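You operate a simulated robot arm through the tools that you are given. There is no shell and no other tool. Be economical: measure what you need, move in short steps, check, and stop when the job is done.

You run a simulated robot arm. Do the job below in one go: nothing can be reset, and whatever is moved stays where it is left.

## Task
Fold the grey t-shirt with the flaps of the folding board.
Fine: both sides over. Lay each flap flat again and leave the t-shirt on the board.

The check looks at the end state, three seconds after you hand in, the way a careful person would. Anything else that was tipped, shoved, dropped, spilled or broken makes it a failure. Flat cloth is picked up by pressing the open fingertips on it (5 to 10 N) and closing them slowly along it; thin cloth reads only 2 to 8 mm in the jaws.

## Robot
A 6-joint arm with a two-finger parallel gripper, fixed in place. Base frame: the origin is at the foot of the arm, x ahead of it, y to its left, z up; the work surface is at about z = 0.8. Lengths are in m, angles in rad, forces in N, time in s.
With the tool pointing down near the work surface it reaches from about 0.18 to 0.76 m from the base axis. Its first joint turns from -2.897 to 2.897 rad. Payload 3.91 kg.
The tool frame sits at the grasp point between the pads (the TCP): z along the fingers, y along the line on which they close. The tips reach 0.03 m beyond it. The gripper opens to 0.11 m. The fingers are 0.02 m wide and 0.01 m thick; the gripper's body (0.048 by 0.112 m) begins 0.055 m behind the TCP.
Orientation is that of the tool frame in the base frame, as [roll, pitch, yaw] about the fixed x, y, z axes, in that order (R = Rz(yaw) Ry(pitch) Rx(roll)). With the fingers straight down and closing along the base's y, the tool's x points along the base's -x, its y along +y and its z along -z.

## Interface
- The arm moves only by the tool drive_tool. Its argument "plan" is a list of rows, each a list of 7 numbers: the shift along the tool's x, y, z in m, then the turn, a rotation vector about the tool's x, y, z in rad, then the gripper command, from -1 (shut) to 1 (fully open), values between in proportion. In form: [[x, y, z, ax, ay, az, claw], ...]. A call has 1 to 20 rows; each row shifts and turns the commanded pose from where the row before left it, along the tool's axes as they then stand. Rows are played at 5 a second. More than 0.05 m and 0.15 rad between two rows, or a gripper value outside its range, and nothing of the call is played. Where a pose cannot be reached the arm comes as near as it can. A force on the tool above 90 N (or 10 N above the force at the start of the call, whichever is more), or a blocked arm, ends the call early, and 0.2 s more pass. Each finger travels about 0.045 m/s and halts on what it meets, pressing with about 26 N; the grip force reading is that of the motor and also rises with nothing between the fingers. The clock runs only during rows and for 0.2 s after the last one: add rows that do not move to give the fingers time. It gives the time, the measured TCP pose, the force on the tool (base axes), the opening and the grip force at its end, in the units of the frame above (readings bear some noise), with the torque about the TCP (base axes, N m) and any sound that the robot's microphone picked up.
- Cameras (640 x 400 px; columns grow to the right, rows downward): "scene" is fixed at [0.2196, 0.6495, 1.4001]; the picture's right is [-0.83, -0.56, 0.00], its down [-0.45, 0.66, -0.61] and it looks along [0.34, -0.50, -0.80] (base axes); focal length 232 px, centre (320, 200). "wrist" rides on the gripper at [0.071, 0.022, -0.107] in the tool frame; the picture's right is [-0.29, 0.96, 0.00], its down [-0.76, -0.23, -0.61] and it looks along [-0.58, -0.18, 0.79] (tool axes); focal length 243 px, centre (320, 200). There is no depth. A picture from a camera that has moved, and an enlarged one, comes with that camera's place and axes in the base frame and with its lens.
- get_image(camera): a new picture of that camera. The clock stands still meanwhile.
- move_column(by): slides the trunk up (or, below 0, down) by that many m; the arm rides with it, the base frame stays. It gives what a move gives, with no picture.
- enlarge(camera, box): a new picture of the part [left, top, right, bottom] of that camera's present view, enlarged. The clock stands still meanwhile.
- finish_job(): hands the job in; it is judged then, once.

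Go step by step. Nothing tells you positions but the pictures and the camera data: compare them with the known pose of the tool, close in by small moves and look again before you grip or let go. The budget is 120 turns and 76 pictures, counting those below and the enlarged ones. Unless the task says otherwise, let go and move clear before handing in, and close with one line.

The tools are called after "Request:" as a command line: name --pt "numbers of a row" for each row, then --argument value for the rest, lists and objects as JSON in quotes. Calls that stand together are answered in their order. drive_tool: Moves the arm, as the interface text tells. Its arguments: {"type":"object","properties":{"plan":{"type":"array"}},"required":["plan"]} The other tools are called the same way: move_column (by) slides the trunk up or down; get_image (camera) takes a picture; enlarge (camera, box) takes an enlarged picture of a part of a camera's view; finish_job () hands the job in.

At the start:

```text
time: 0.0
position: [0.3546, 0.3032, 1.1658]
tool_rot: [3.141, 0.001, 3.14]
force: [0.6, 0.0, 0.3]
moment: [-0.01, -0.03, -0.02]
finger_gap: 0.1101
grip_force: 0.1
trunk travel left (down, up): [-0.5, 0.09]
```

scene: 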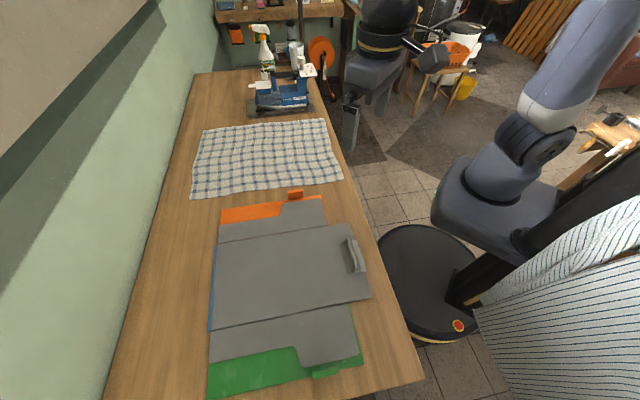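
wrist: 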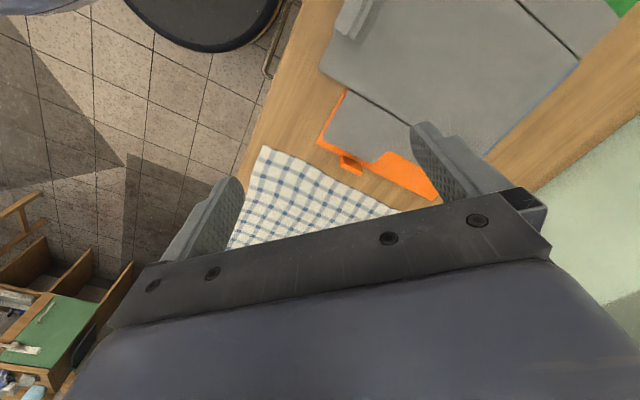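

I see the folding board running diagonally, with the orange flap at its far end and the green flap at its near end. The shirt is on top with its sleeves over the flaps. I'll take a closer look.

Request:
enlarge --camera "scene" --box '[190, 170, 400, 301]'

Request:
enlarge --camera "scene" --box '[190, 269, 400, 400]'

```text
3.05 times, centred on (295, 236) of scene
camera zoom: at [0.2196, 0.6495, 1.4001], right [-0.83, -0.56, 0.0], down [-0.45, 0.66, -0.61], along [0.34, -0.5, -0.8], focal length 706 px, centre (396, 92)
```

zoom: 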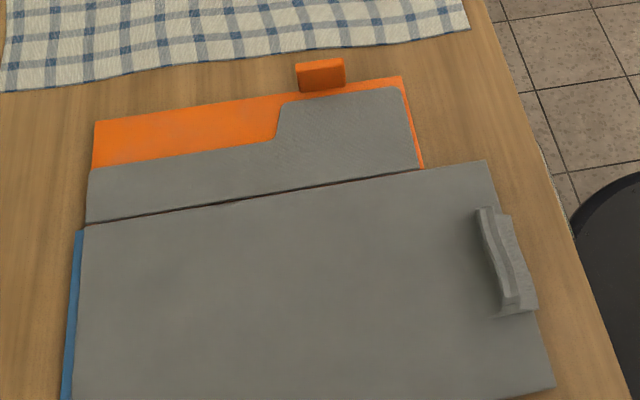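

```text
3.05 times, centred on (295, 334) of scene
camera zoom: at [0.2196, 0.6495, 1.4001], right [-0.83, -0.56, 0.0], down [-0.45, 0.66, -0.61], along [0.34, -0.5, -0.8], focal length 706 px, centre (396, -210)
```

zoom: 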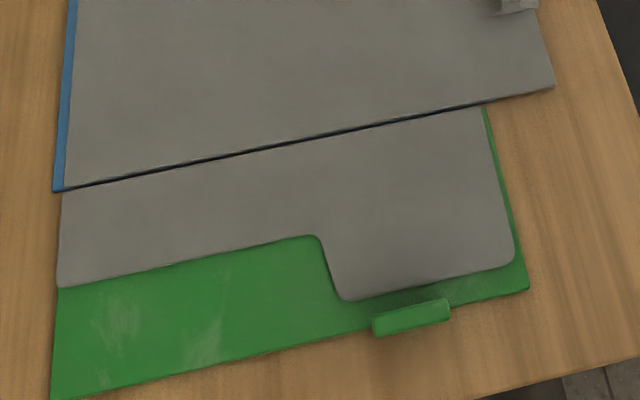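

The tabs on the outer flap edges seem to stand up about 4 cm. The orange tab is near (0.535, 0.32) and the green near (0.214, 0.64). I plan to grip each tab across its width so it can pivot in the pads. First I'll turn the tool 45° and hover above the orange tab to check its shape.

Request:
drive_tool --pt "0 0 0 0 0 0.131 1" --pt "0 0 0 0 0 0.131 1" --pt "0 0 0 0 0 0.131 1" --pt "0 0 0 0 0 0.131 1" --pt "0 0 0 0 0 0.131 1" --pt "0 0 0 0 0 0.131 1" --pt "-0.019 0.0233 0.0277 0 0 0 1" --pt "-0.019 0.0233 0.0277 0 0 0 1" --pt "-0.019 0.0233 0.0277 0 0 0 1" --pt "-0.019 0.0233 0.0277 0 0 0 1" --pt "-0.019 0.0233 0.0277 0 0 0 1" --pt "-0.019 0.0233 0.0277 0 0 0 1" --pt "0 0 0 0 0 0 1"

Request:
get_image --camera "wrist"

Request:
get_image --camera "scene"

```text
time: 2.8
position: [0.5343, 0.3233, 0.9992]
tool_rot: [3.141, 0.0, 2.356]
force: [0.1, 0.3, -0.6]
moment: [-0.03, -0.01, 0.0]
finger_gap: 0.1098
grip_force: 0.0
trunk travel left (down, up): [-0.5, 0.09]
```

```text
71 pictures are left
camera wrist: at [0.4996, 0.3881, 1.1045], right [0.88, 0.47, 0.0], down [0.37, -0.7, 0.61], along [0.29, -0.54, -0.79], focal length 243 px, centre (320, 200)
```

wrist: 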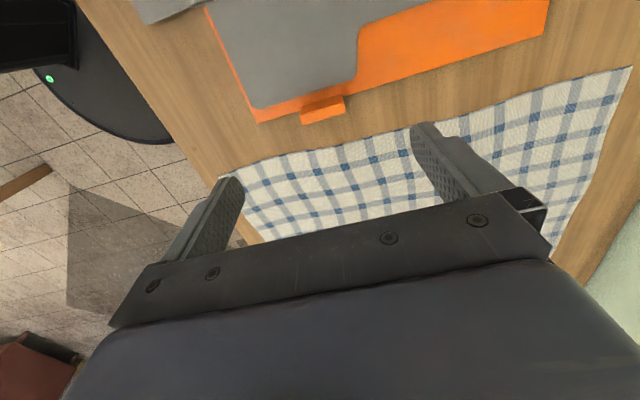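

```text
70 pictures are left
```

scene: 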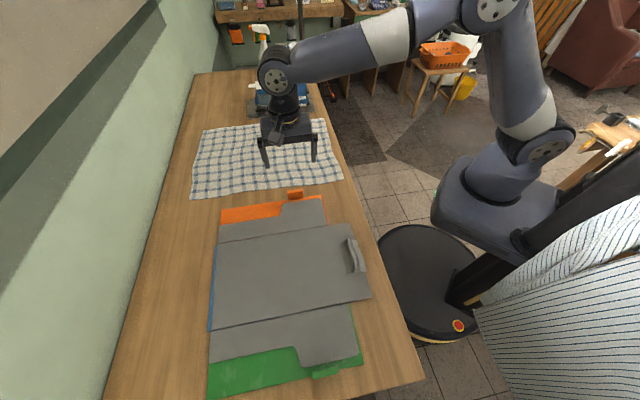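

The tab is visible under the gripper from the wrist camera. I'll enlarge it to tell whether it stands up or projects outward.

Request:
enlarge --camera "wrist" --box '[240, 70, 400, 170]'

Request:
enlarge --camera "scene" --box '[255, 170, 351, 230]'

Request:
enlarge --camera "scene" --box '[275, 330, 387, 400]'

```text
4.00 times, centred on (320, 120) of wrist
camera zoom: at [0.4996, 0.3881, 1.1045], right [0.88, 0.47, 0.0], down [0.37, -0.7, 0.61], along [0.29, -0.54, -0.79], focal length 970 px, centre (320, 520)
```

zoom: 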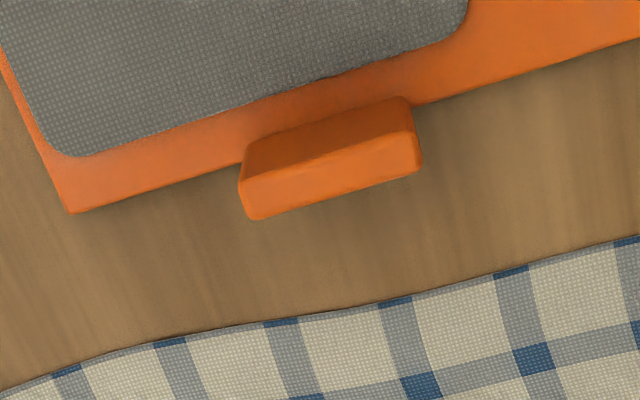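

```text
6.67 times, centred on (303, 200) of scene
camera zoom: at [0.2196, 0.6495, 1.4001], right [-0.83, -0.56, 0.0], down [-0.45, 0.66, -0.61], along [0.34, -0.5, -0.8], focal length 1544 px, centre (433, 200)
```

zoom: 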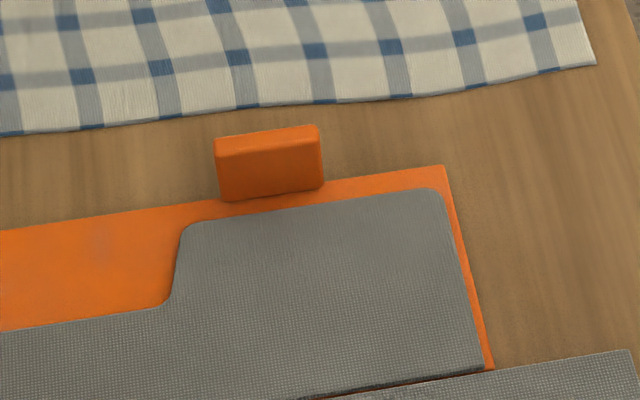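

```text
5.71 times, centred on (331, 365) of scene
camera zoom: at [0.2196, 0.6495, 1.4001], right [-0.83, -0.56, 0.0], down [-0.45, 0.66, -0.61], along [0.34, -0.5, -0.8], focal length 1323 px, centre (257, -743)
```

zoom: 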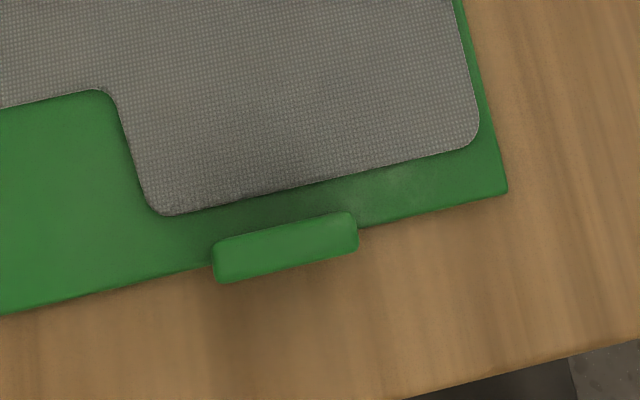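

Both tabs stand up roughly 2–2.5 cm and are about 5 cm wide and 1.2 cm thick. The orange top is centred near (0.547, 0.308, 0.825), so I'll descend over it.

Request:
drive_tool --pt "-0.0198 -0.0018 0 0 0 0 0.6" --pt "0 0 0.025 0 0 0 0.6" --pt "0 0 0.025 0 0 0 0.6" --pt "0 0 0.025 0 0 0 0.6" --pt "0 0 0.025 0 0 0 0.6" --pt "0 0 0.024 0 0 0 0.6" --pt "0 0 0 0 0 0 0.6"

Request:
get_image --camera "wrist"

Request:
enlarge --camera "scene" --box '[240, 140, 368, 220]'

```text
time: 4.4
position: [0.5461, 0.3059, 0.8744]
tool_rot: [3.141, 0.0, 2.356]
force: [-0.5, -0.2, 0.5]
moment: [-0.03, 0.02, 0.0]
finger_gap: 0.0882
grip_force: 0.1
trunk travel left (down, up): [-0.5, 0.09]
```

```text
66 pictures are left
camera wrist: at [0.5117, 0.371, 0.9795], right [0.88, 0.47, 0.0], down [0.37, -0.7, 0.61], along [0.29, -0.54, -0.79], focal length 243 px, centre (320, 200)
```

wrist: 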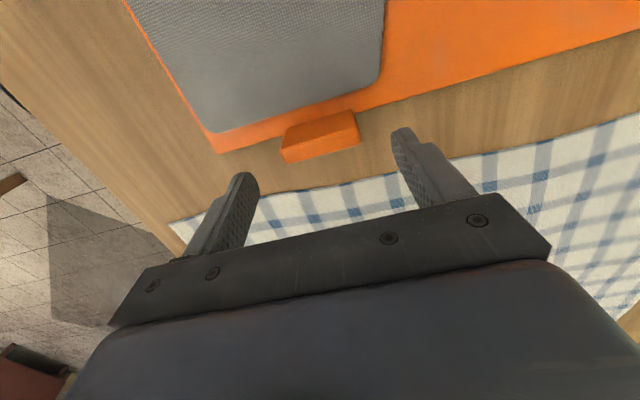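

```text
5.00 times, centred on (304, 180) of scene
camera zoom: at [0.2196, 0.6495, 1.4001], right [-0.83, -0.56, 0.0], down [-0.45, 0.66, -0.61], along [0.34, -0.5, -0.8], focal length 1158 px, centre (400, 300)
```

zoom: 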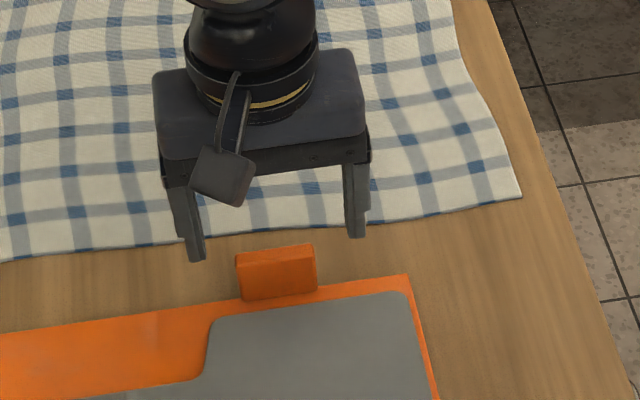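

The gripper is centred on the tab along its width. I'll check the normal offset and tab height from the wrist view.

Request:
enlarge --camera "wrist" --box '[240, 80, 400, 180]'

```text
4.00 times, centred on (320, 130) of wrist
camera zoom: at [0.5117, 0.371, 0.9795], right [0.88, 0.47, 0.0], down [0.37, -0.7, 0.61], along [0.29, -0.54, -0.79], focal length 970 px, centre (320, 480)
```

zoom: 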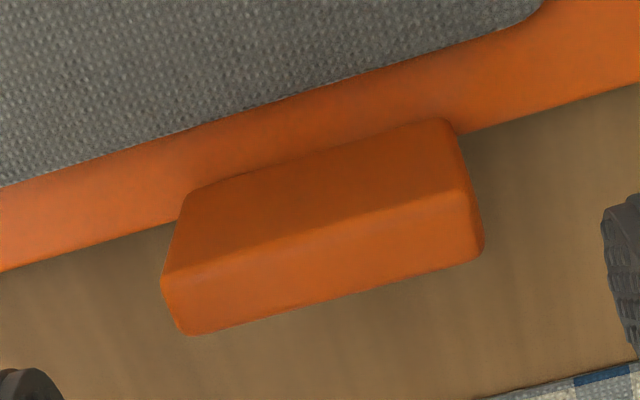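

The TCP is within about 2 mm of the tab centre and the tab top is at z≈0.828. I'll descend so the tips flank the tab, then close.

Request:
drive_tool --pt "0 0.002 0.016 0 0 0 0.6" --pt "0 0 0.016 0 0 0 0.6" --pt "0 0 0 0 0 0 0.6" --pt "0 0 0 0 0 0 0.2" --pt "0 0 0 0 0 0 0" --pt "0 0 0 0 0 0 -0.2" --pt "0 0 0 0 0 0 -0.4" --pt "0 0 0 0 0 0 -1" --pt "0 0 0 0 0 0 -1" --pt "0 0 0 0 0 0 -1"

Request:
get_image --camera "wrist"

```text
time: 6.6
position: [0.5503, 0.3071, 0.8424]
tool_rot: [3.139, 0.002, 2.355]
force: [5.4, 5.6, 0.6]
moment: [0.22, -0.05, 0.0]
finger_gap: 0.0499
grip_force: 45.1
trunk travel left (down, up): [-0.5, 0.09]
```

```text
63 pictures are left
camera wrist: at [0.5142, 0.3726, 0.9481], right [0.88, 0.47, 0.0], down [0.37, -0.7, 0.61], along [0.29, -0.54, -0.79], focal length 243 px, centre (320, 200)
```

wrist: 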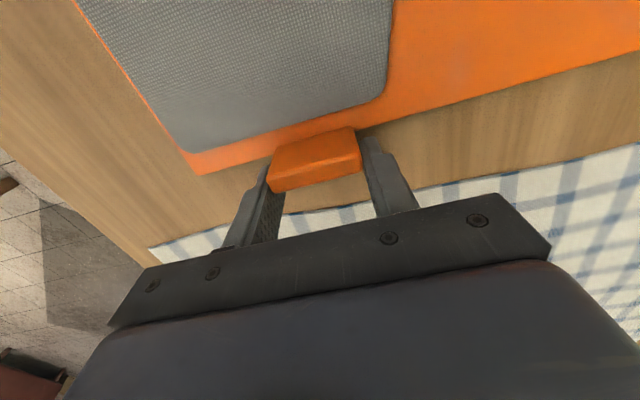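

The tab is gripped at 50 mm. I'll relieve the small side load, then start along the arc by 20° and read the forces.

Request:
drive_tool --pt "0 0.001 0 0 0 0 -1" --pt "0.001 0 -0.0056 0 0 0 -1" --pt "0.001 0 -0.0057 0 0 0 -1" --pt "0.0015 0 -0.0055 0 0 0 -1" --pt "0.0015 0 -0.0055 0 0 0 -1" --pt "0.0019 0 -0.0054 0 0 0 -1" --pt "0.002 0 -0.0054 0 0 0 -1" --pt "0.0024 0 -0.0052 0 0 0 -1" --pt "0.0024 0 -0.0051 0 0 0 -1"

Request:
get_image --camera "wrist"

Request:
enlarge --camera "scene" --box '[190, 140, 382, 260]'

```text
time: 8.6
position: [0.5379, 0.3177, 0.8858]
tool_rot: [-3.139, -0.001, 2.356]
force: [-8.6, -2.1, -15.3]
moment: [-0.55, -1.36, 0.0]
finger_gap: 0.0501
grip_force: 45.1
trunk travel left (down, up): [-0.5, 0.09]
```

```text
62 pictures are left
camera wrist: at [0.5037, 0.3839, 0.992], right [0.88, 0.47, 0.0], down [0.38, -0.7, 0.61], along [0.28, -0.54, -0.79], focal length 243 px, centre (320, 200)
```

wrist: 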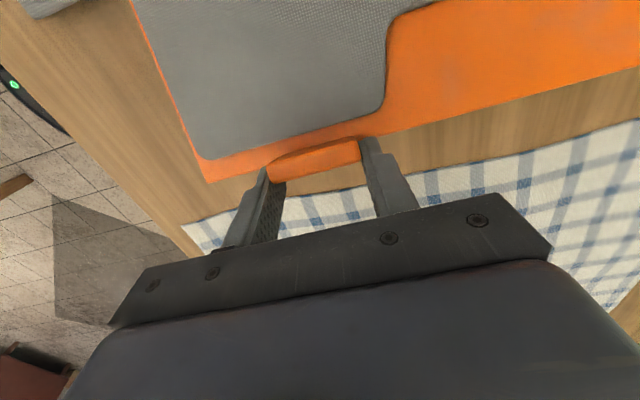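

```text
3.33 times, centred on (286, 200) of scene
camera zoom: at [0.2196, 0.6495, 1.4001], right [-0.83, -0.56, 0.0], down [-0.45, 0.66, -0.61], along [0.34, -0.5, -0.8], focal length 772 px, centre (433, 200)
```

zoom: 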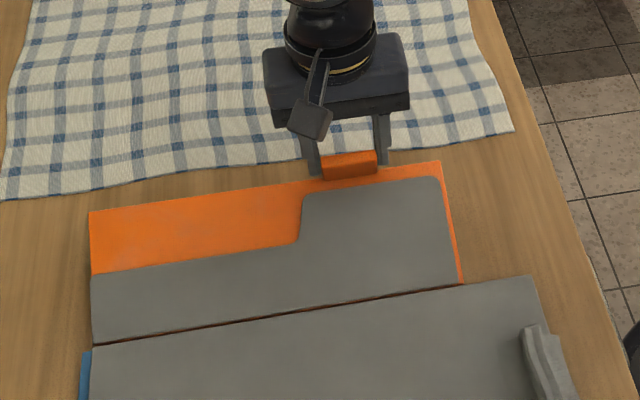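

The flap is lifting and pivoting in the pads with modest force. I'll continue to about 45° with a slight lean of the tool and a softer grip command.

Request:
drive_tool --pt "0 0 0 0 0 0 -0.2" --pt "0.0065 0 -0.0099 0 -0.0349 0 -0.2" --pt "0.007 0 -0.0096 0 -0.0349 0 -0.2" --pt "0.0075 0 -0.0094 0 -0.0349 0 -0.2" --pt "0.008 0 -0.0089 0 -0.0349 0 -0.2" --pt "0.0084 0 -0.0084 0 -0.0349 0 -0.2"

Request:
get_image --camera "wrist"

Request:
enlarge --camera "scene" --box '[190, 140, 382, 260]'

```text
time: 10.0
position: [0.5098, 0.3455, 0.9319]
tool_rot: [3.14, 0.174, 2.353]
force: [-6.3, -7.8, 1.5]
moment: [-0.18, 0.28, 0.09]
finger_gap: 0.0498
grip_force: 13.6
trunk travel left (down, up): [-0.5, 0.09]
```

```text
60 pictures are left
camera wrist: at [0.463, 0.4236, 1.0231], right [0.88, 0.47, 0.05], down [0.29, -0.62, 0.73], along [0.38, -0.63, -0.68], focal length 243 px, centre (320, 200)
```

wrist: 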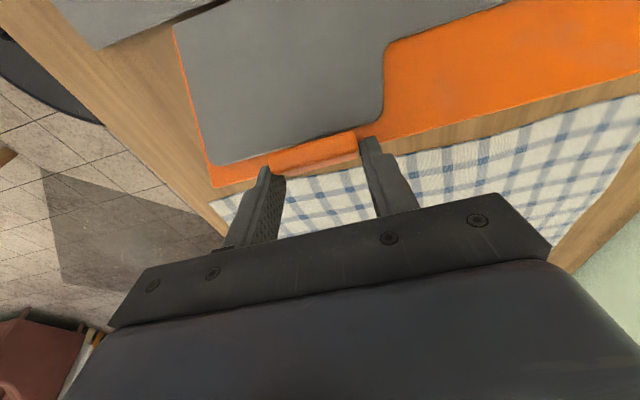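

```text
3.33 times, centred on (286, 200) of scene
camera zoom: at [0.2196, 0.6495, 1.4001], right [-0.83, -0.56, 0.0], down [-0.45, 0.66, -0.61], along [0.34, -0.5, -0.8], focal length 772 px, centre (433, 200)
```

zoom: 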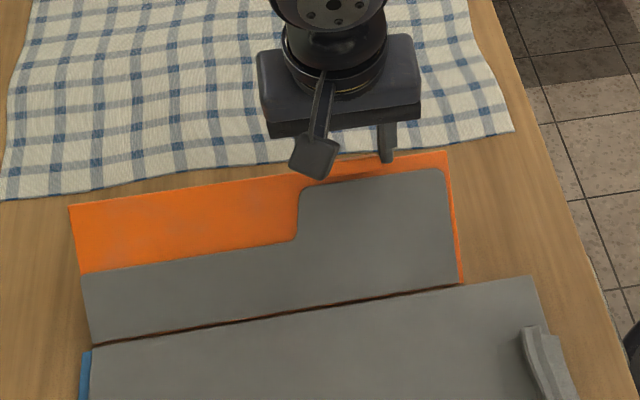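

The lift is going well, with a soft grip and low torque. I'll carry on to about 75°.

Request:
drive_tool --pt "0.0089 -0.0005 -0.0081 0 -0.0349 0 -0.2" --pt "0.0093 -0.0005 -0.0076 0 -0.0349 0 -0.2" --pt "0.0097 0 -0.0072 0 -0.0349 0 -0.2" --pt "0.0101 0 -0.0068 0 -0.0349 0 -0.2" --pt "0.0102 0 -0.0063 0 -0.0349 0 -0.2" --pt "0.0107 0 -0.0057 0 -0.0349 0 -0.2"

Request:
get_image --camera "wrist"

Request:
enlarge --camera "scene" --box '[190, 140, 382, 260]'

```text
time: 11.4
position: [0.4641, 0.3934, 0.9551]
tool_rot: [-3.141, 0.384, 2.357]
force: [3.9, -5.0, -4.7]
moment: [-0.59, -0.71, 0.3]
finger_gap: 0.0497
grip_force: 45.3
trunk travel left (down, up): [-0.5, 0.09]
```

```text
58 pictures are left
camera wrist: at [0.4034, 0.4836, 1.0266], right [0.87, 0.49, 0.11], down [0.17, -0.5, 0.85], along [0.47, -0.72, -0.52], focal length 243 px, centre (320, 200)
```

wrist: 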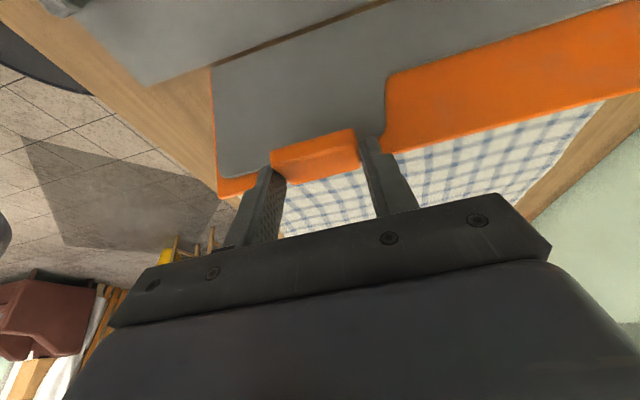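

```text
3.33 times, centred on (286, 200) of scene
camera zoom: at [0.2196, 0.6495, 1.4001], right [-0.83, -0.56, 0.0], down [-0.45, 0.66, -0.61], along [0.34, -0.5, -0.8], focal length 772 px, centre (433, 200)
```

zoom: 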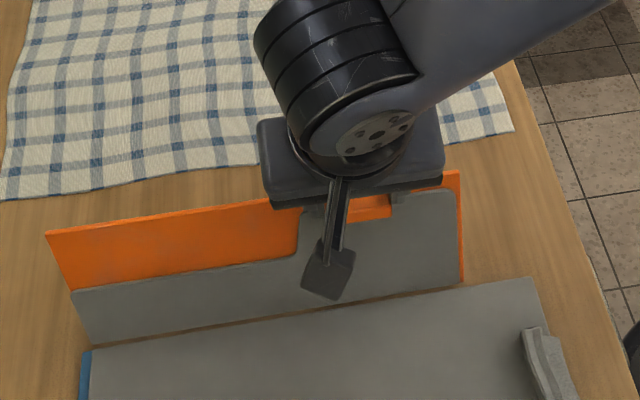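

Flap is at roughly 70–75° and follows well. I'll bring it past vertical to about 105°.

Request:
drive_tool --pt "0.0109 0 -0.0051 0 -0.0349 0 -0.2" --pt "0.0112 0 -0.0046 0 -0.0349 0 -0.2" --pt "0.0115 0 -0.004 0 -0.0349 0 -0.2" --pt "0.0117 0 -0.0036 0 -0.0349 0 -0.2" --pt "0.0118 0 -0.003 0 -0.0349 0 -0.2" --pt "0.012 0 -0.0023 0 -0.0349 0 -0.2"

Request:
get_image --camera "wrist"

Request:
get_image --camera "scene"

```text
time: 12.8
position: [0.413, 0.443, 0.9441]
tool_rot: [3.14, 0.595, 2.353]
force: [5.4, -2.9, 9.4]
moment: [-1.35, -0.78, 0.14]
finger_gap: 0.0498
grip_force: 45.3
trunk travel left (down, up): [-0.5, 0.09]
```

```text
56 pictures are left
camera wrist: at [0.3445, 0.5424, 0.9919], right [0.85, 0.51, 0.16], down [0.04, -0.37, 0.93], along [0.53, -0.78, -0.33], focal length 243 px, centre (320, 200)
```

wrist: 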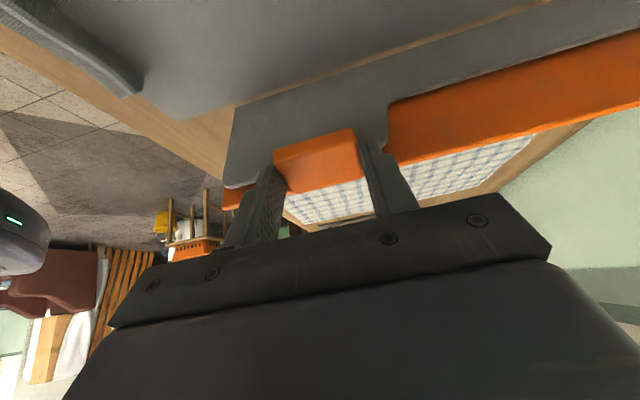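

```text
55 pictures are left
```

scene: 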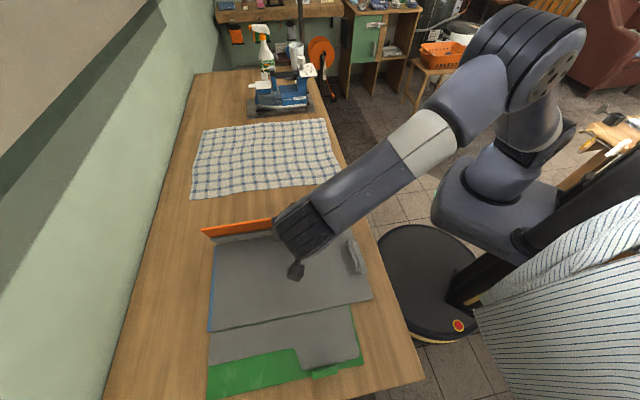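

It's past vertical and still cooperating. I'll continue to about 135°.

Request:
drive_tool --pt "0.0119 0 -0.0018 0 -0.0349 0 -0.2" --pt "0.0121 0 -0.0012 0 -0.0349 0 -0.2" --pt "0.0122 0 -0.0007 0 -0.0349 0 -0.2" --pt "0.0123 0 0 0 -0.0349 0 -0.2" --pt "0.0123 0 0.0006 0 -0.0349 0 -0.2" --pt "0.0121 0 0.0013 0 -0.0349 0 -0.2"

Request:
get_image --camera "wrist"

Request:
get_image --camera "scene"

```text
time: 14.2
position: [0.3717, 0.4839, 0.901]
tool_rot: [3.139, 0.805, 2.353]
force: [13.9, -17.6, 12.0]
moment: [-1.12, -0.71, -0.11]
finger_gap: 0.0495
grip_force: 45.4
trunk travel left (down, up): [-0.5, 0.09]
```

```text
54 pictures are left
camera wrist: at [0.2976, 0.5892, 0.9231], right [0.82, 0.53, 0.21], down [-0.1, -0.23, 0.97], along [0.57, -0.81, -0.13], focal length 243 px, centre (320, 200)
```

wrist: 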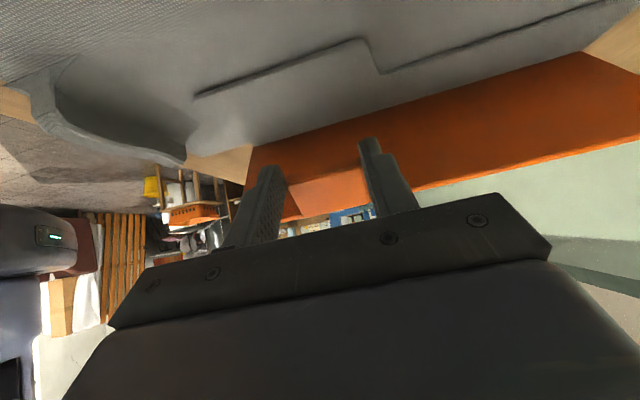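

```text
53 pictures are left
```

scene: 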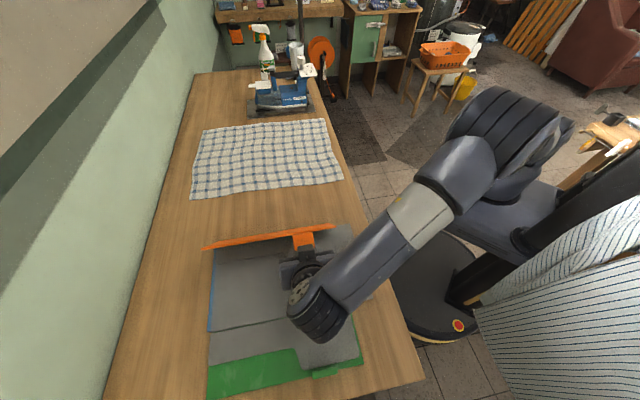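

The shirt side has dropped over. I'll press on to about 150° to set the fold.

Request:
drive_tool --pt "0.0118 0 0.0022 0 -0.0349 0 -0.2" --pt "0.0116 0 0.0027 0 -0.0349 0 -0.2" --pt "0.0114 0 0.0034 0 -0.0349 0 -0.2"

Request:
get_image --camera "wrist"

Request:
enlarge --camera "scene" --box '[180, 200, 404, 340]'

```text
time: 15.0
position: [0.36, 0.4963, 0.8674]
tool_rot: [-3.139, 0.908, 2.356]
force: [-0.1, 0.2, 0.8]
moment: [0.05, 0.05, -0.04]
finger_gap: 0.0438
grip_force: 0.0
trunk travel left (down, up): [-0.5, 0.09]
```

```text
52 pictures are left
camera wrist: at [0.2848, 0.6031, 0.8771], right [0.8, 0.55, 0.23], down [-0.17, -0.16, 0.97], along [0.57, -0.82, -0.03], focal length 243 px, centre (320, 200)
```

wrist: 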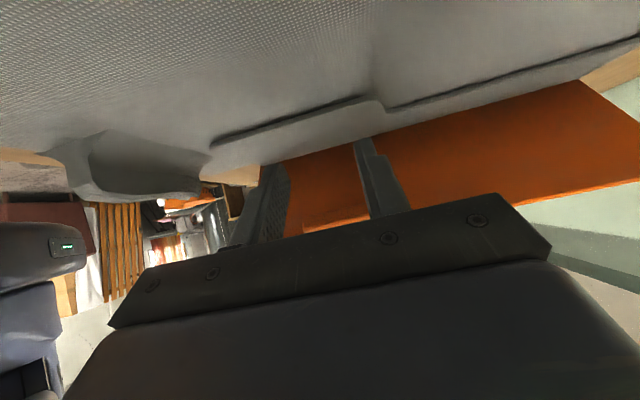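

```text
2.86 times, centred on (292, 270) of scene
camera zoom: at [0.2196, 0.6495, 1.4001], right [-0.83, -0.56, 0.0], down [-0.45, 0.66, -0.61], along [0.34, -0.5, -0.8], focal length 662 px, centre (400, 0)
```

zoom: 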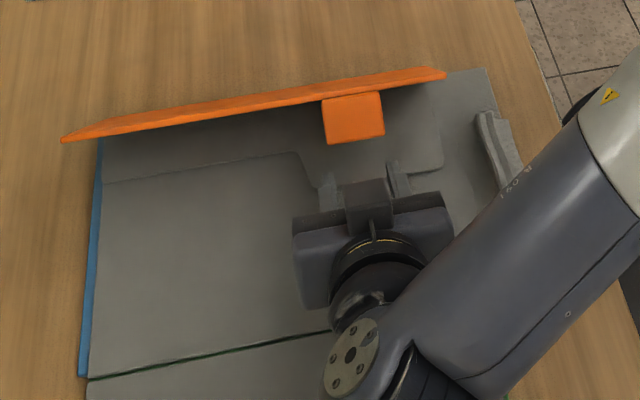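

The tab has slipped from the fingers and the flap stands near or just past vertical. The shirt side itself is folded over. I'll hold still briefly to see whether the flap moves.

Request:
drive_tool --pt "0 0 0 0 0 0 -0.2"

Request:
get_image --camera "scene"

Request:
get_image --camera "wrist"

```text
time: 15.4
position: [0.3606, 0.4959, 0.8695]
tool_rot: [-3.141, 0.909, 2.356]
force: [0.3, -0.2, 0.4]
moment: [0.02, 0.0, 0.01]
finger_gap: 0.0443
grip_force: 0.0
trunk travel left (down, up): [-0.5, 0.09]
```

```text
50 pictures are left
```

scene: 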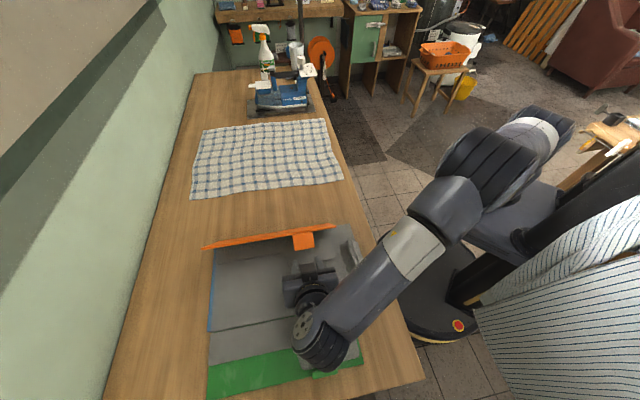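

```text
49 pictures are left
camera wrist: at [0.2846, 0.6034, 0.8776], right [0.8, 0.55, 0.23], down [-0.17, -0.15, 0.97], along [0.57, -0.82, -0.03], focal length 243 px, centre (320, 200)
```

wrist: 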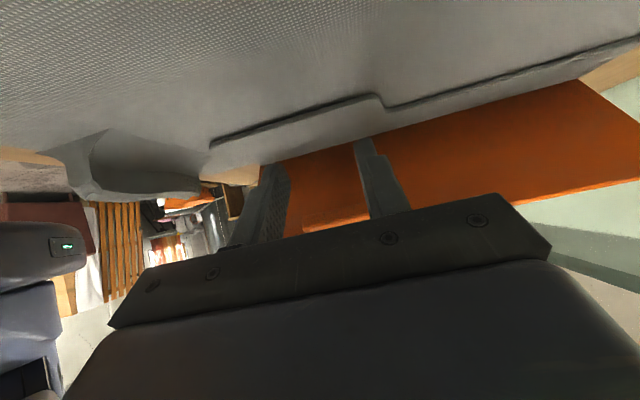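

The flap rests steadily at about 120°, apparently its end stop, which is why the tab slipped. The fold is done, so I'll open the fingers, back up to straddle the tab again and then bring the flap down under control.

Request:
drive_tool --pt "0 0 0 0 0 0 0.6" --pt "0 0 0 0 0 0 0.6" --pt "0 0 0 0 0 0 0.6" --pt "0 0 0 0 0.105 0 0.6" --pt "0 0 0 0 0.105 0 0.6" --pt "-0.0113 0 -0.0025 0 0 0 0.6" --pt "-0.0113 0 -0.0025 0 0 0 0.6" --pt "-0.0113 0 -0.0025 0 0 0 0.6" --pt "0 0 0 0 0 0 0.6"

Request:
get_image --camera "wrist"

Request:
enlarge --camera "scene" --box '[180, 200, 404, 340]'

```text
time: 17.4
position: [0.3739, 0.4816, 0.8957]
tool_rot: [3.141, 0.699, 2.356]
force: [-0.3, 0.4, -0.4]
moment: [-0.02, -0.02, 0.04]
finger_gap: 0.0882
grip_force: 0.0
trunk travel left (down, up): [-0.5, 0.09]
```

```text
48 pictures are left
camera wrist: at [0.3022, 0.5848, 0.9312], right [0.83, 0.52, 0.19], down [-0.03, -0.3, 0.95], along [0.55, -0.8, -0.23], focal length 243 px, centre (320, 200)
```

wrist: 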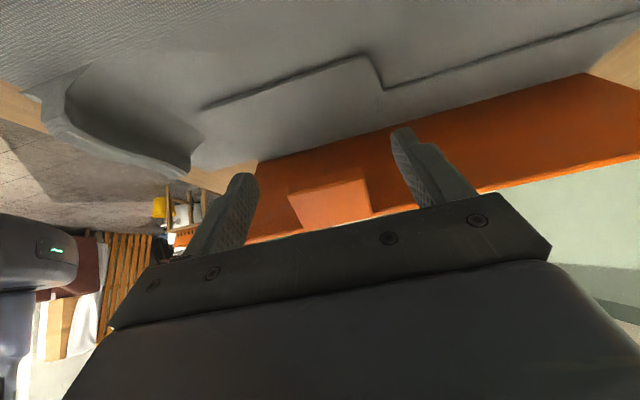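

```text
2.86 times, centred on (292, 270) of scene
camera zoom: at [0.2196, 0.6495, 1.4001], right [-0.83, -0.56, 0.0], down [-0.45, 0.66, -0.61], along [0.34, -0.5, -0.8], focal length 662 px, centre (400, 0)
```

zoom: 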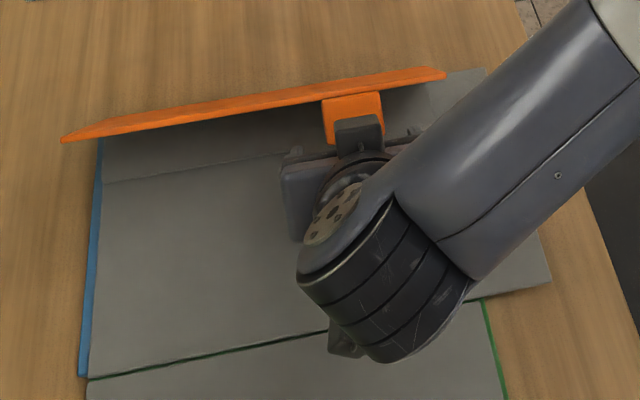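

Fingers straddle the line of the tab. I'll move the last 3.6 cm up and outward onto it and close.

Request:
drive_tool --pt "-0.012 0 -0.0013 0 0 0 0.6" --pt "-0.012 0 -0.0013 0 0 0 0.6" --pt "-0.012 0 -0.0013 0 0 0 0.6" --pt "0 0 0 0 0 0 0.3" --pt "0 0 0 0 0 0 0" --pt "0 0 0 0 0 0 -0.3" --pt "0 0 0 0 0 0 -0.4" --pt "0 0 0 0 0 0 -0.4" --pt "0 0 0 0 0 0 -0.4"

Request:
get_image --camera "wrist"

Request:
enlarge --camera "scene" --box '[180, 200, 404, 340]'

```text
time: 19.4
position: [0.3921, 0.465, 0.9212]
tool_rot: [-3.141, 0.697, 2.356]
force: [2.0, -0.3, 1.4]
moment: [-0.17, -0.14, 0.09]
finger_gap: 0.0496
grip_force: 44.8
trunk travel left (down, up): [-0.5, 0.09]
```

```text
46 pictures are left
camera wrist: at [0.3201, 0.5668, 0.9572], right [0.83, 0.52, 0.19], down [-0.03, -0.3, 0.95], along [0.55, -0.8, -0.23], focal length 243 px, centre (320, 200)
```

wrist: 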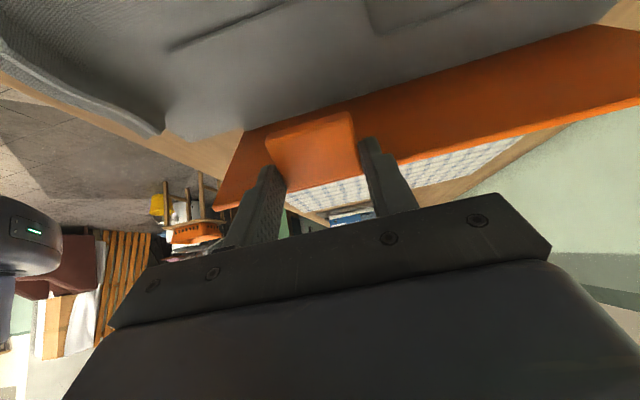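

```text
2.86 times, centred on (292, 270) of scene
camera zoom: at [0.2196, 0.6495, 1.4001], right [-0.83, -0.56, 0.0], down [-0.45, 0.66, -0.61], along [0.34, -0.5, -0.8], focal length 662 px, centre (400, 0)
```

zoom: 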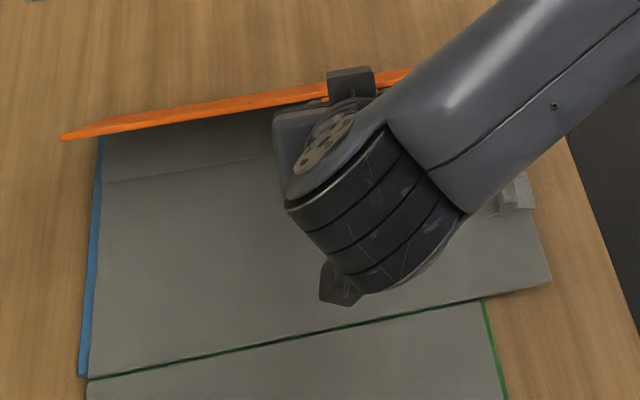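

Tab is regripped at 50 mm. I'll bring the flap back along the arc, first to about vertical.

Request:
drive_tool --pt "-0.0118 0 0.0009 0 0.0291 0 -0.3" --pt "-0.0116 0 0.0017 0 0.0291 0 -0.3" --pt "-0.0116 0 0.0021 0 0.0291 0 -0.3" --pt "-0.0114 0 0.0029 0 0.0291 0 -0.3" --pt "-0.0112 0 0.0035 0 0.0291 0 -0.3" --pt "-0.0111 0 0.0041 0 0.0291 0 -0.3" --pt "-0.0108 0 0.0047 0 0.0291 0 -0.3" --pt "-0.0104 0 0.0052 0 0.0291 0 -0.3"

Request:
get_image --camera "wrist"

Request:
enlarge --camera "scene" --box '[180, 200, 404, 340]'

```text
time: 21.2
position: [0.4526, 0.4024, 0.9508]
tool_rot: [-3.141, 0.466, 2.356]
force: [-4.3, 6.9, 2.2]
moment: [0.69, 0.8, -0.14]
finger_gap: 0.0499
grip_force: 45.1
trunk travel left (down, up): [-0.5, 0.09]
```

```text
44 pictures are left
camera wrist: at [0.3899, 0.4971, 1.0142], right [0.86, 0.49, 0.13], down [0.12, -0.45, 0.88], along [0.49, -0.74, -0.45], focal length 243 px, centre (320, 200)
```

wrist: 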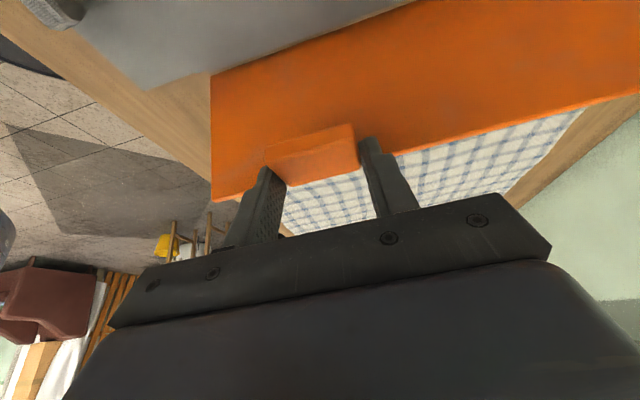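

```text
2.86 times, centred on (292, 270) of scene
camera zoom: at [0.2196, 0.6495, 1.4001], right [-0.83, -0.56, 0.0], down [-0.45, 0.66, -0.61], along [0.34, -0.5, -0.8], focal length 662 px, centre (400, 0)
```

zoom: 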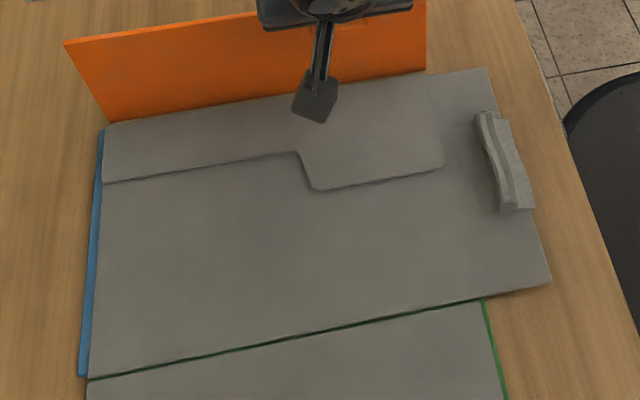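

The fold is clean and the flap is coming back without the cloth. I'll continue to lower it.

Request:
drive_tool --pt "-0.01 0 0.006 0 0.0291 0 -0.3" --pt "-0.0098 0 0.0063 0 0.0291 0 -0.3" --pt "-0.0094 0 0.007 0 0.0291 0 -0.3" --pt "-0.009 0 0.0074 0 0.0291 0 -0.3" --pt "-0.0085 0 0.008 0 0.0291 0 -0.3" --pt "-0.0081 0 0.0082 0 0.0291 0 -0.3" --pt "-0.0075 0 0.0088 0 0.0291 0 -0.3" --pt "-0.0071 0 0.0092 0 0.0291 0 -0.3"

Request:
get_image --camera "wrist"

```text
time: 23.0
position: [0.515, 0.3398, 0.9181]
tool_rot: [3.141, 0.231, 2.355]
force: [5.8, 2.0, 14.2]
moment: [0.32, 1.15, -0.42]
finger_gap: 0.0502
grip_force: 45.4
trunk travel left (down, up): [-0.5, 0.09]
```

```text
42 pictures are left
camera wrist: at [0.4651, 0.4216, 1.0063], right [0.88, 0.48, 0.07], down [0.26, -0.59, 0.77], along [0.41, -0.65, -0.64], focal length 243 px, centre (320, 200)
```

wrist: 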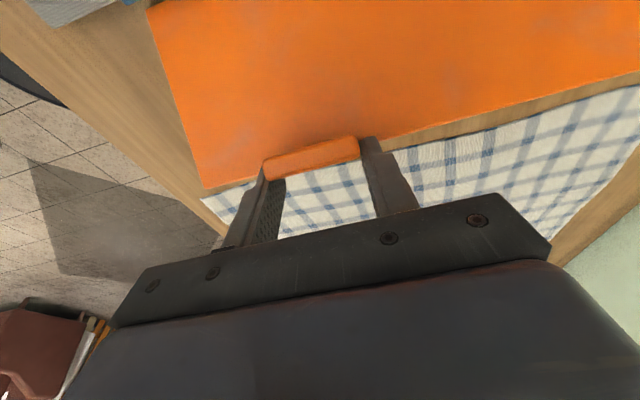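

It's still held and about 40° from flat. I'll lower it the rest of the way.

Request:
drive_tool --pt "-0.0065 0 0.0096 0 0.0291 0 -0.3" --pt "-0.0059 0 0.0098 0 0.0291 0 -0.3" --pt "-0.0054 0 0.0101 0 0.0291 0 -0.3" --pt "-0.0046 0 0.0104 0 0.0291 0 -0.3" --pt "-0.0043 0 0.0106 0 0.0291 0 -0.3" --pt "-0.0035 0 0.0108 0 0.0291 0 -0.3" --pt "-0.003 0 0.011 0 0.0291 0 -0.3"

Request:
get_image --camera "wrist"

Request:
enlarge --camera "scene" --box '[190, 140, 382, 260]'

```text
time: 24.6
position: [0.5444, 0.3101, 0.8525]
tool_rot: [3.141, 0.027, 2.356]
force: [9.4, 3.7, 12.0]
moment: [0.77, 1.11, -0.24]
finger_gap: 0.0497
grip_force: 44.8
trunk travel left (down, up): [-0.5, 0.09]
```

```text
41 pictures are left
camera wrist: at [0.508, 0.3788, 0.9562], right [0.88, 0.47, 0.01], down [0.36, -0.69, 0.63], along [0.3, -0.55, -0.78], focal length 243 px, centre (320, 200)
```

wrist: 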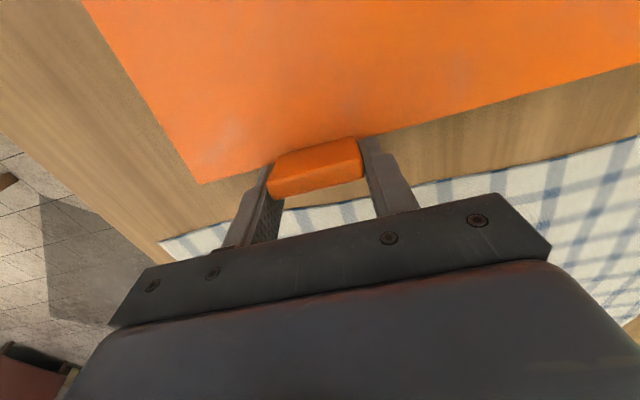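

```text
3.33 times, centred on (286, 200) of scene
camera zoom: at [0.2196, 0.6495, 1.4001], right [-0.83, -0.56, 0.0], down [-0.45, 0.66, -0.61], along [0.34, -0.5, -0.8], focal length 772 px, centre (433, 200)
```

zoom: 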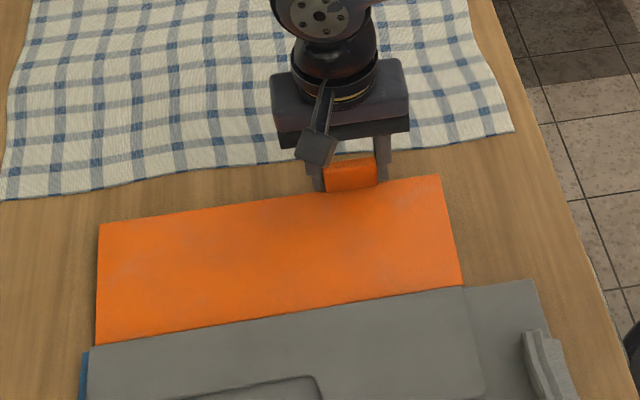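

Nearly flat. I'll lower the last centimetre, release and rise clear.

Request:
drive_tool --pt "-0.0012 0 0.0055 0 0.0145 0 -0.3" --pt "-0.0012 0 0.0045 0 0.0125 0 -0.3" --pt "0 0 0 0 0 0 0.6" --pt "0 0 0 0 0 0 0.6" --pt "0 0 0 0 0 0 0.6" --pt "0 0 0 0 0 0 0.6" --pt "0 0 -0.02 0 0 0 0.6" --pt "0 0 -0.04 0 0 0 0.6" --pt "0 0 -0.04 0 0 0 0.6" --pt "0 0 -0.04 0 0 0 0.6"

Request:
get_image --camera "scene"

```text
time: 26.8
position: [0.5451, 0.3109, 0.9811]
tool_rot: [3.141, 0.001, 2.356]
force: [-0.2, 0.6, -1.0]
moment: [0.0, 0.03, 0.02]
finger_gap: 0.0883
grip_force: 0.0
trunk travel left (down, up): [-0.5, 0.09]
```

```text
39 pictures are left
```

scene: 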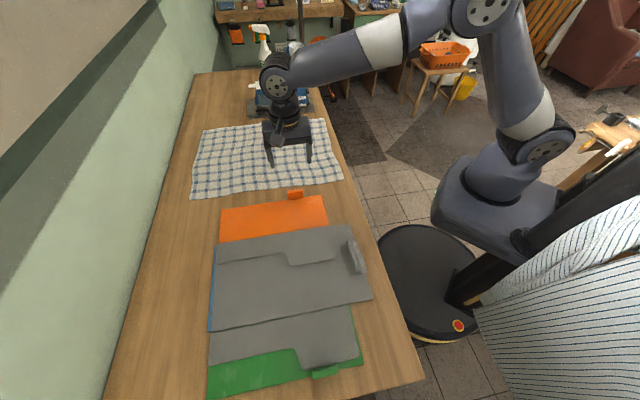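

Orange side is done: folded cleanly and the flap is flat again. Now I'll cross over to the green tab near (0.213, 0.641) at a safe height.

Request:
drive_tool --pt "0.0425 0 0 0 0 0 0.6" --pt "0.0425 0 0 0 0 0 0.6" --pt "0.0425 0 0 0 0 0 0.6" --pt "0.0425 0 0 0 0 0 0.6" --pt "0.0425 0 0 0 0 0 0.6" --pt "0.0425 0 0 0 0 0 0.6" --pt "0.0425 0 0 0 0 0 0.6" --pt "0.0425 0 0 0 0 0 0.6" --pt "0.0425 0 0 0 0 0 0.6" --pt "0.0425 0 0 0 0 0 0.6" --pt "0.0425 -0.0015 0 0 0 0 0.6" --pt "0 0 0.035 0 0 0 0.6" --pt "0 0 0.035 0 0 0 0.6" --pt "0 0 0 0 0 0 0.6"

Request:
get_image --camera "wrist"

Request:
get_image --camera "scene"

```text
time: 29.8
position: [0.216, 0.6392, 0.9104]
tool_rot: [3.14, -0.001, 2.357]
force: [0.2, 0.8, 0.2]
moment: [0.0, 0.0, -0.01]
finger_gap: 0.0879
grip_force: 0.1
trunk travel left (down, up): [-0.5, 0.09]
```

```text
38 pictures are left
camera wrist: at [0.181, 0.7064, 1.0174], right [0.88, 0.47, 0.0], down [0.37, -0.7, 0.61], along [0.29, -0.54, -0.79], focal length 243 px, centre (320, 200)
```

wrist: 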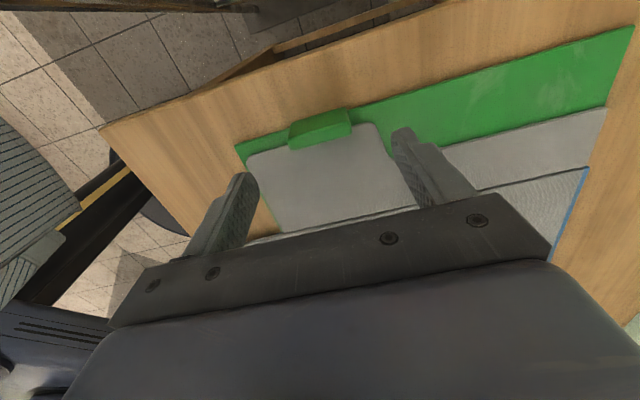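

```text
37 pictures are left
```

scene: 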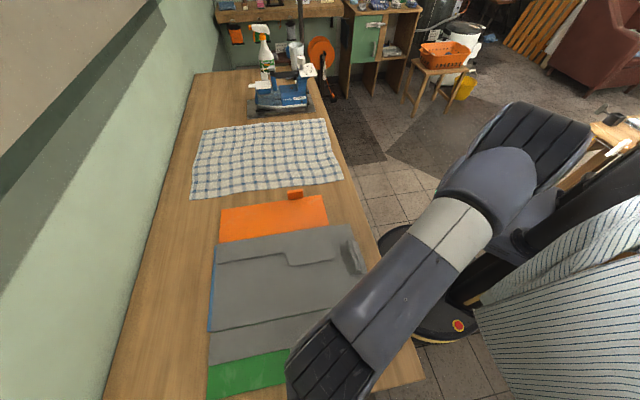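

Request:
enlarge --camera "wrist" --box '[240, 80, 400, 180]'

```text
4.00 times, centred on (320, 130) of wrist
camera zoom: at [0.181, 0.7064, 1.0174], right [0.88, 0.47, 0.0], down [0.37, -0.7, 0.61], along [0.29, -0.54, -0.79], focal length 970 px, centre (320, 480)
```

zoom: 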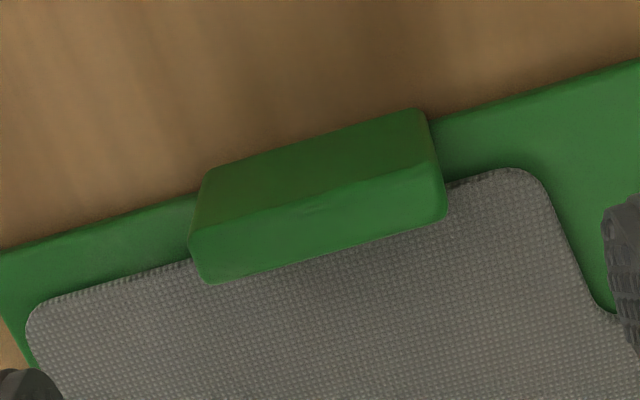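

Estimates of the green tab differ by a few mm between cameras. I'll descend to the same height I used over orange and compare views.

Request:
drive_tool --pt "0 -0.0008 0.018 0 0 0 0.6" --pt "0 0 0.018 0 0 0 0.6" --pt "0 0 0 0 0 0 0.6"

Request:
enlarge --camera "wrist" --box '[240, 80, 400, 180]'

```text
time: 30.6
position: [0.2145, 0.6395, 0.8751]
tool_rot: [3.141, 0.0, 2.357]
force: [-0.1, -0.4, 0.7]
moment: [0.0, -0.02, 0.0]
finger_gap: 0.088
grip_force: 0.0
trunk travel left (down, up): [-0.5, 0.09]
```

```text
4.00 times, centred on (320, 130) of wrist
camera zoom: at [0.1793, 0.7059, 0.9822], right [0.88, 0.47, 0.0], down [0.37, -0.7, 0.61], along [0.29, -0.54, -0.79], focal length 970 px, centre (320, 480)
```

zoom: 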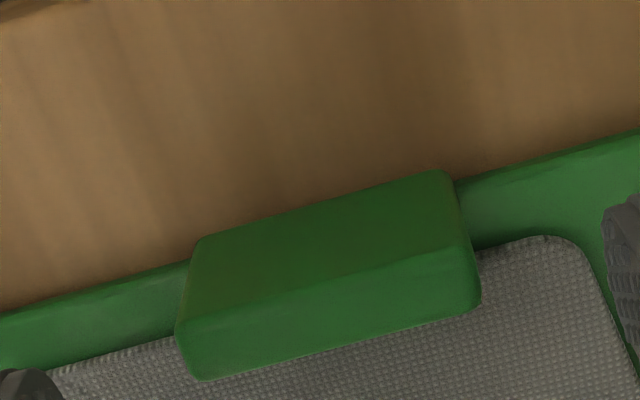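

Working from the tab's apparent width, its top is really at z≈0.841. That puts the tool already centred on it apart from about 2.5 mm along its width. I'll descend and close.

Request:
drive_tool --pt "0 0.0025 0.016 0 0 0 0.6" --pt "0 0 0.016 0 0 0 0.6" --pt "0 0 0 0 0 0 0.6" --pt "0 0 0 0 0 0 0.2" --pt "0 0 0 0 0 0 0" --pt "0 0 0 0 0 0 -0.1" --pt "0 0 0 0 0 0 -0.2" --pt "0 0 0 0 0 0 -0.3" --pt "0 0 0 0 0 0 -0.3"

Request:
get_image --camera "wrist"

```text
time: 32.6
position: [0.2161, 0.6405, 0.8448]
tool_rot: [-3.141, 0.0, 2.357]
force: [2.7, 3.2, -0.5]
moment: [0.15, -0.1, 0.02]
finger_gap: 0.0498
grip_force: 45.1
trunk travel left (down, up): [-0.5, 0.09]
```

```text
34 pictures are left
camera wrist: at [0.1808, 0.706, 0.9512], right [0.88, 0.47, 0.0], down [0.37, -0.7, 0.61], along [0.29, -0.54, -0.79], focal length 243 px, centre (320, 200)
```

wrist: 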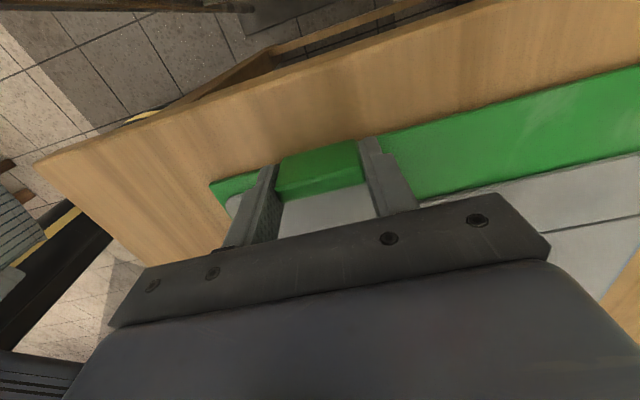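

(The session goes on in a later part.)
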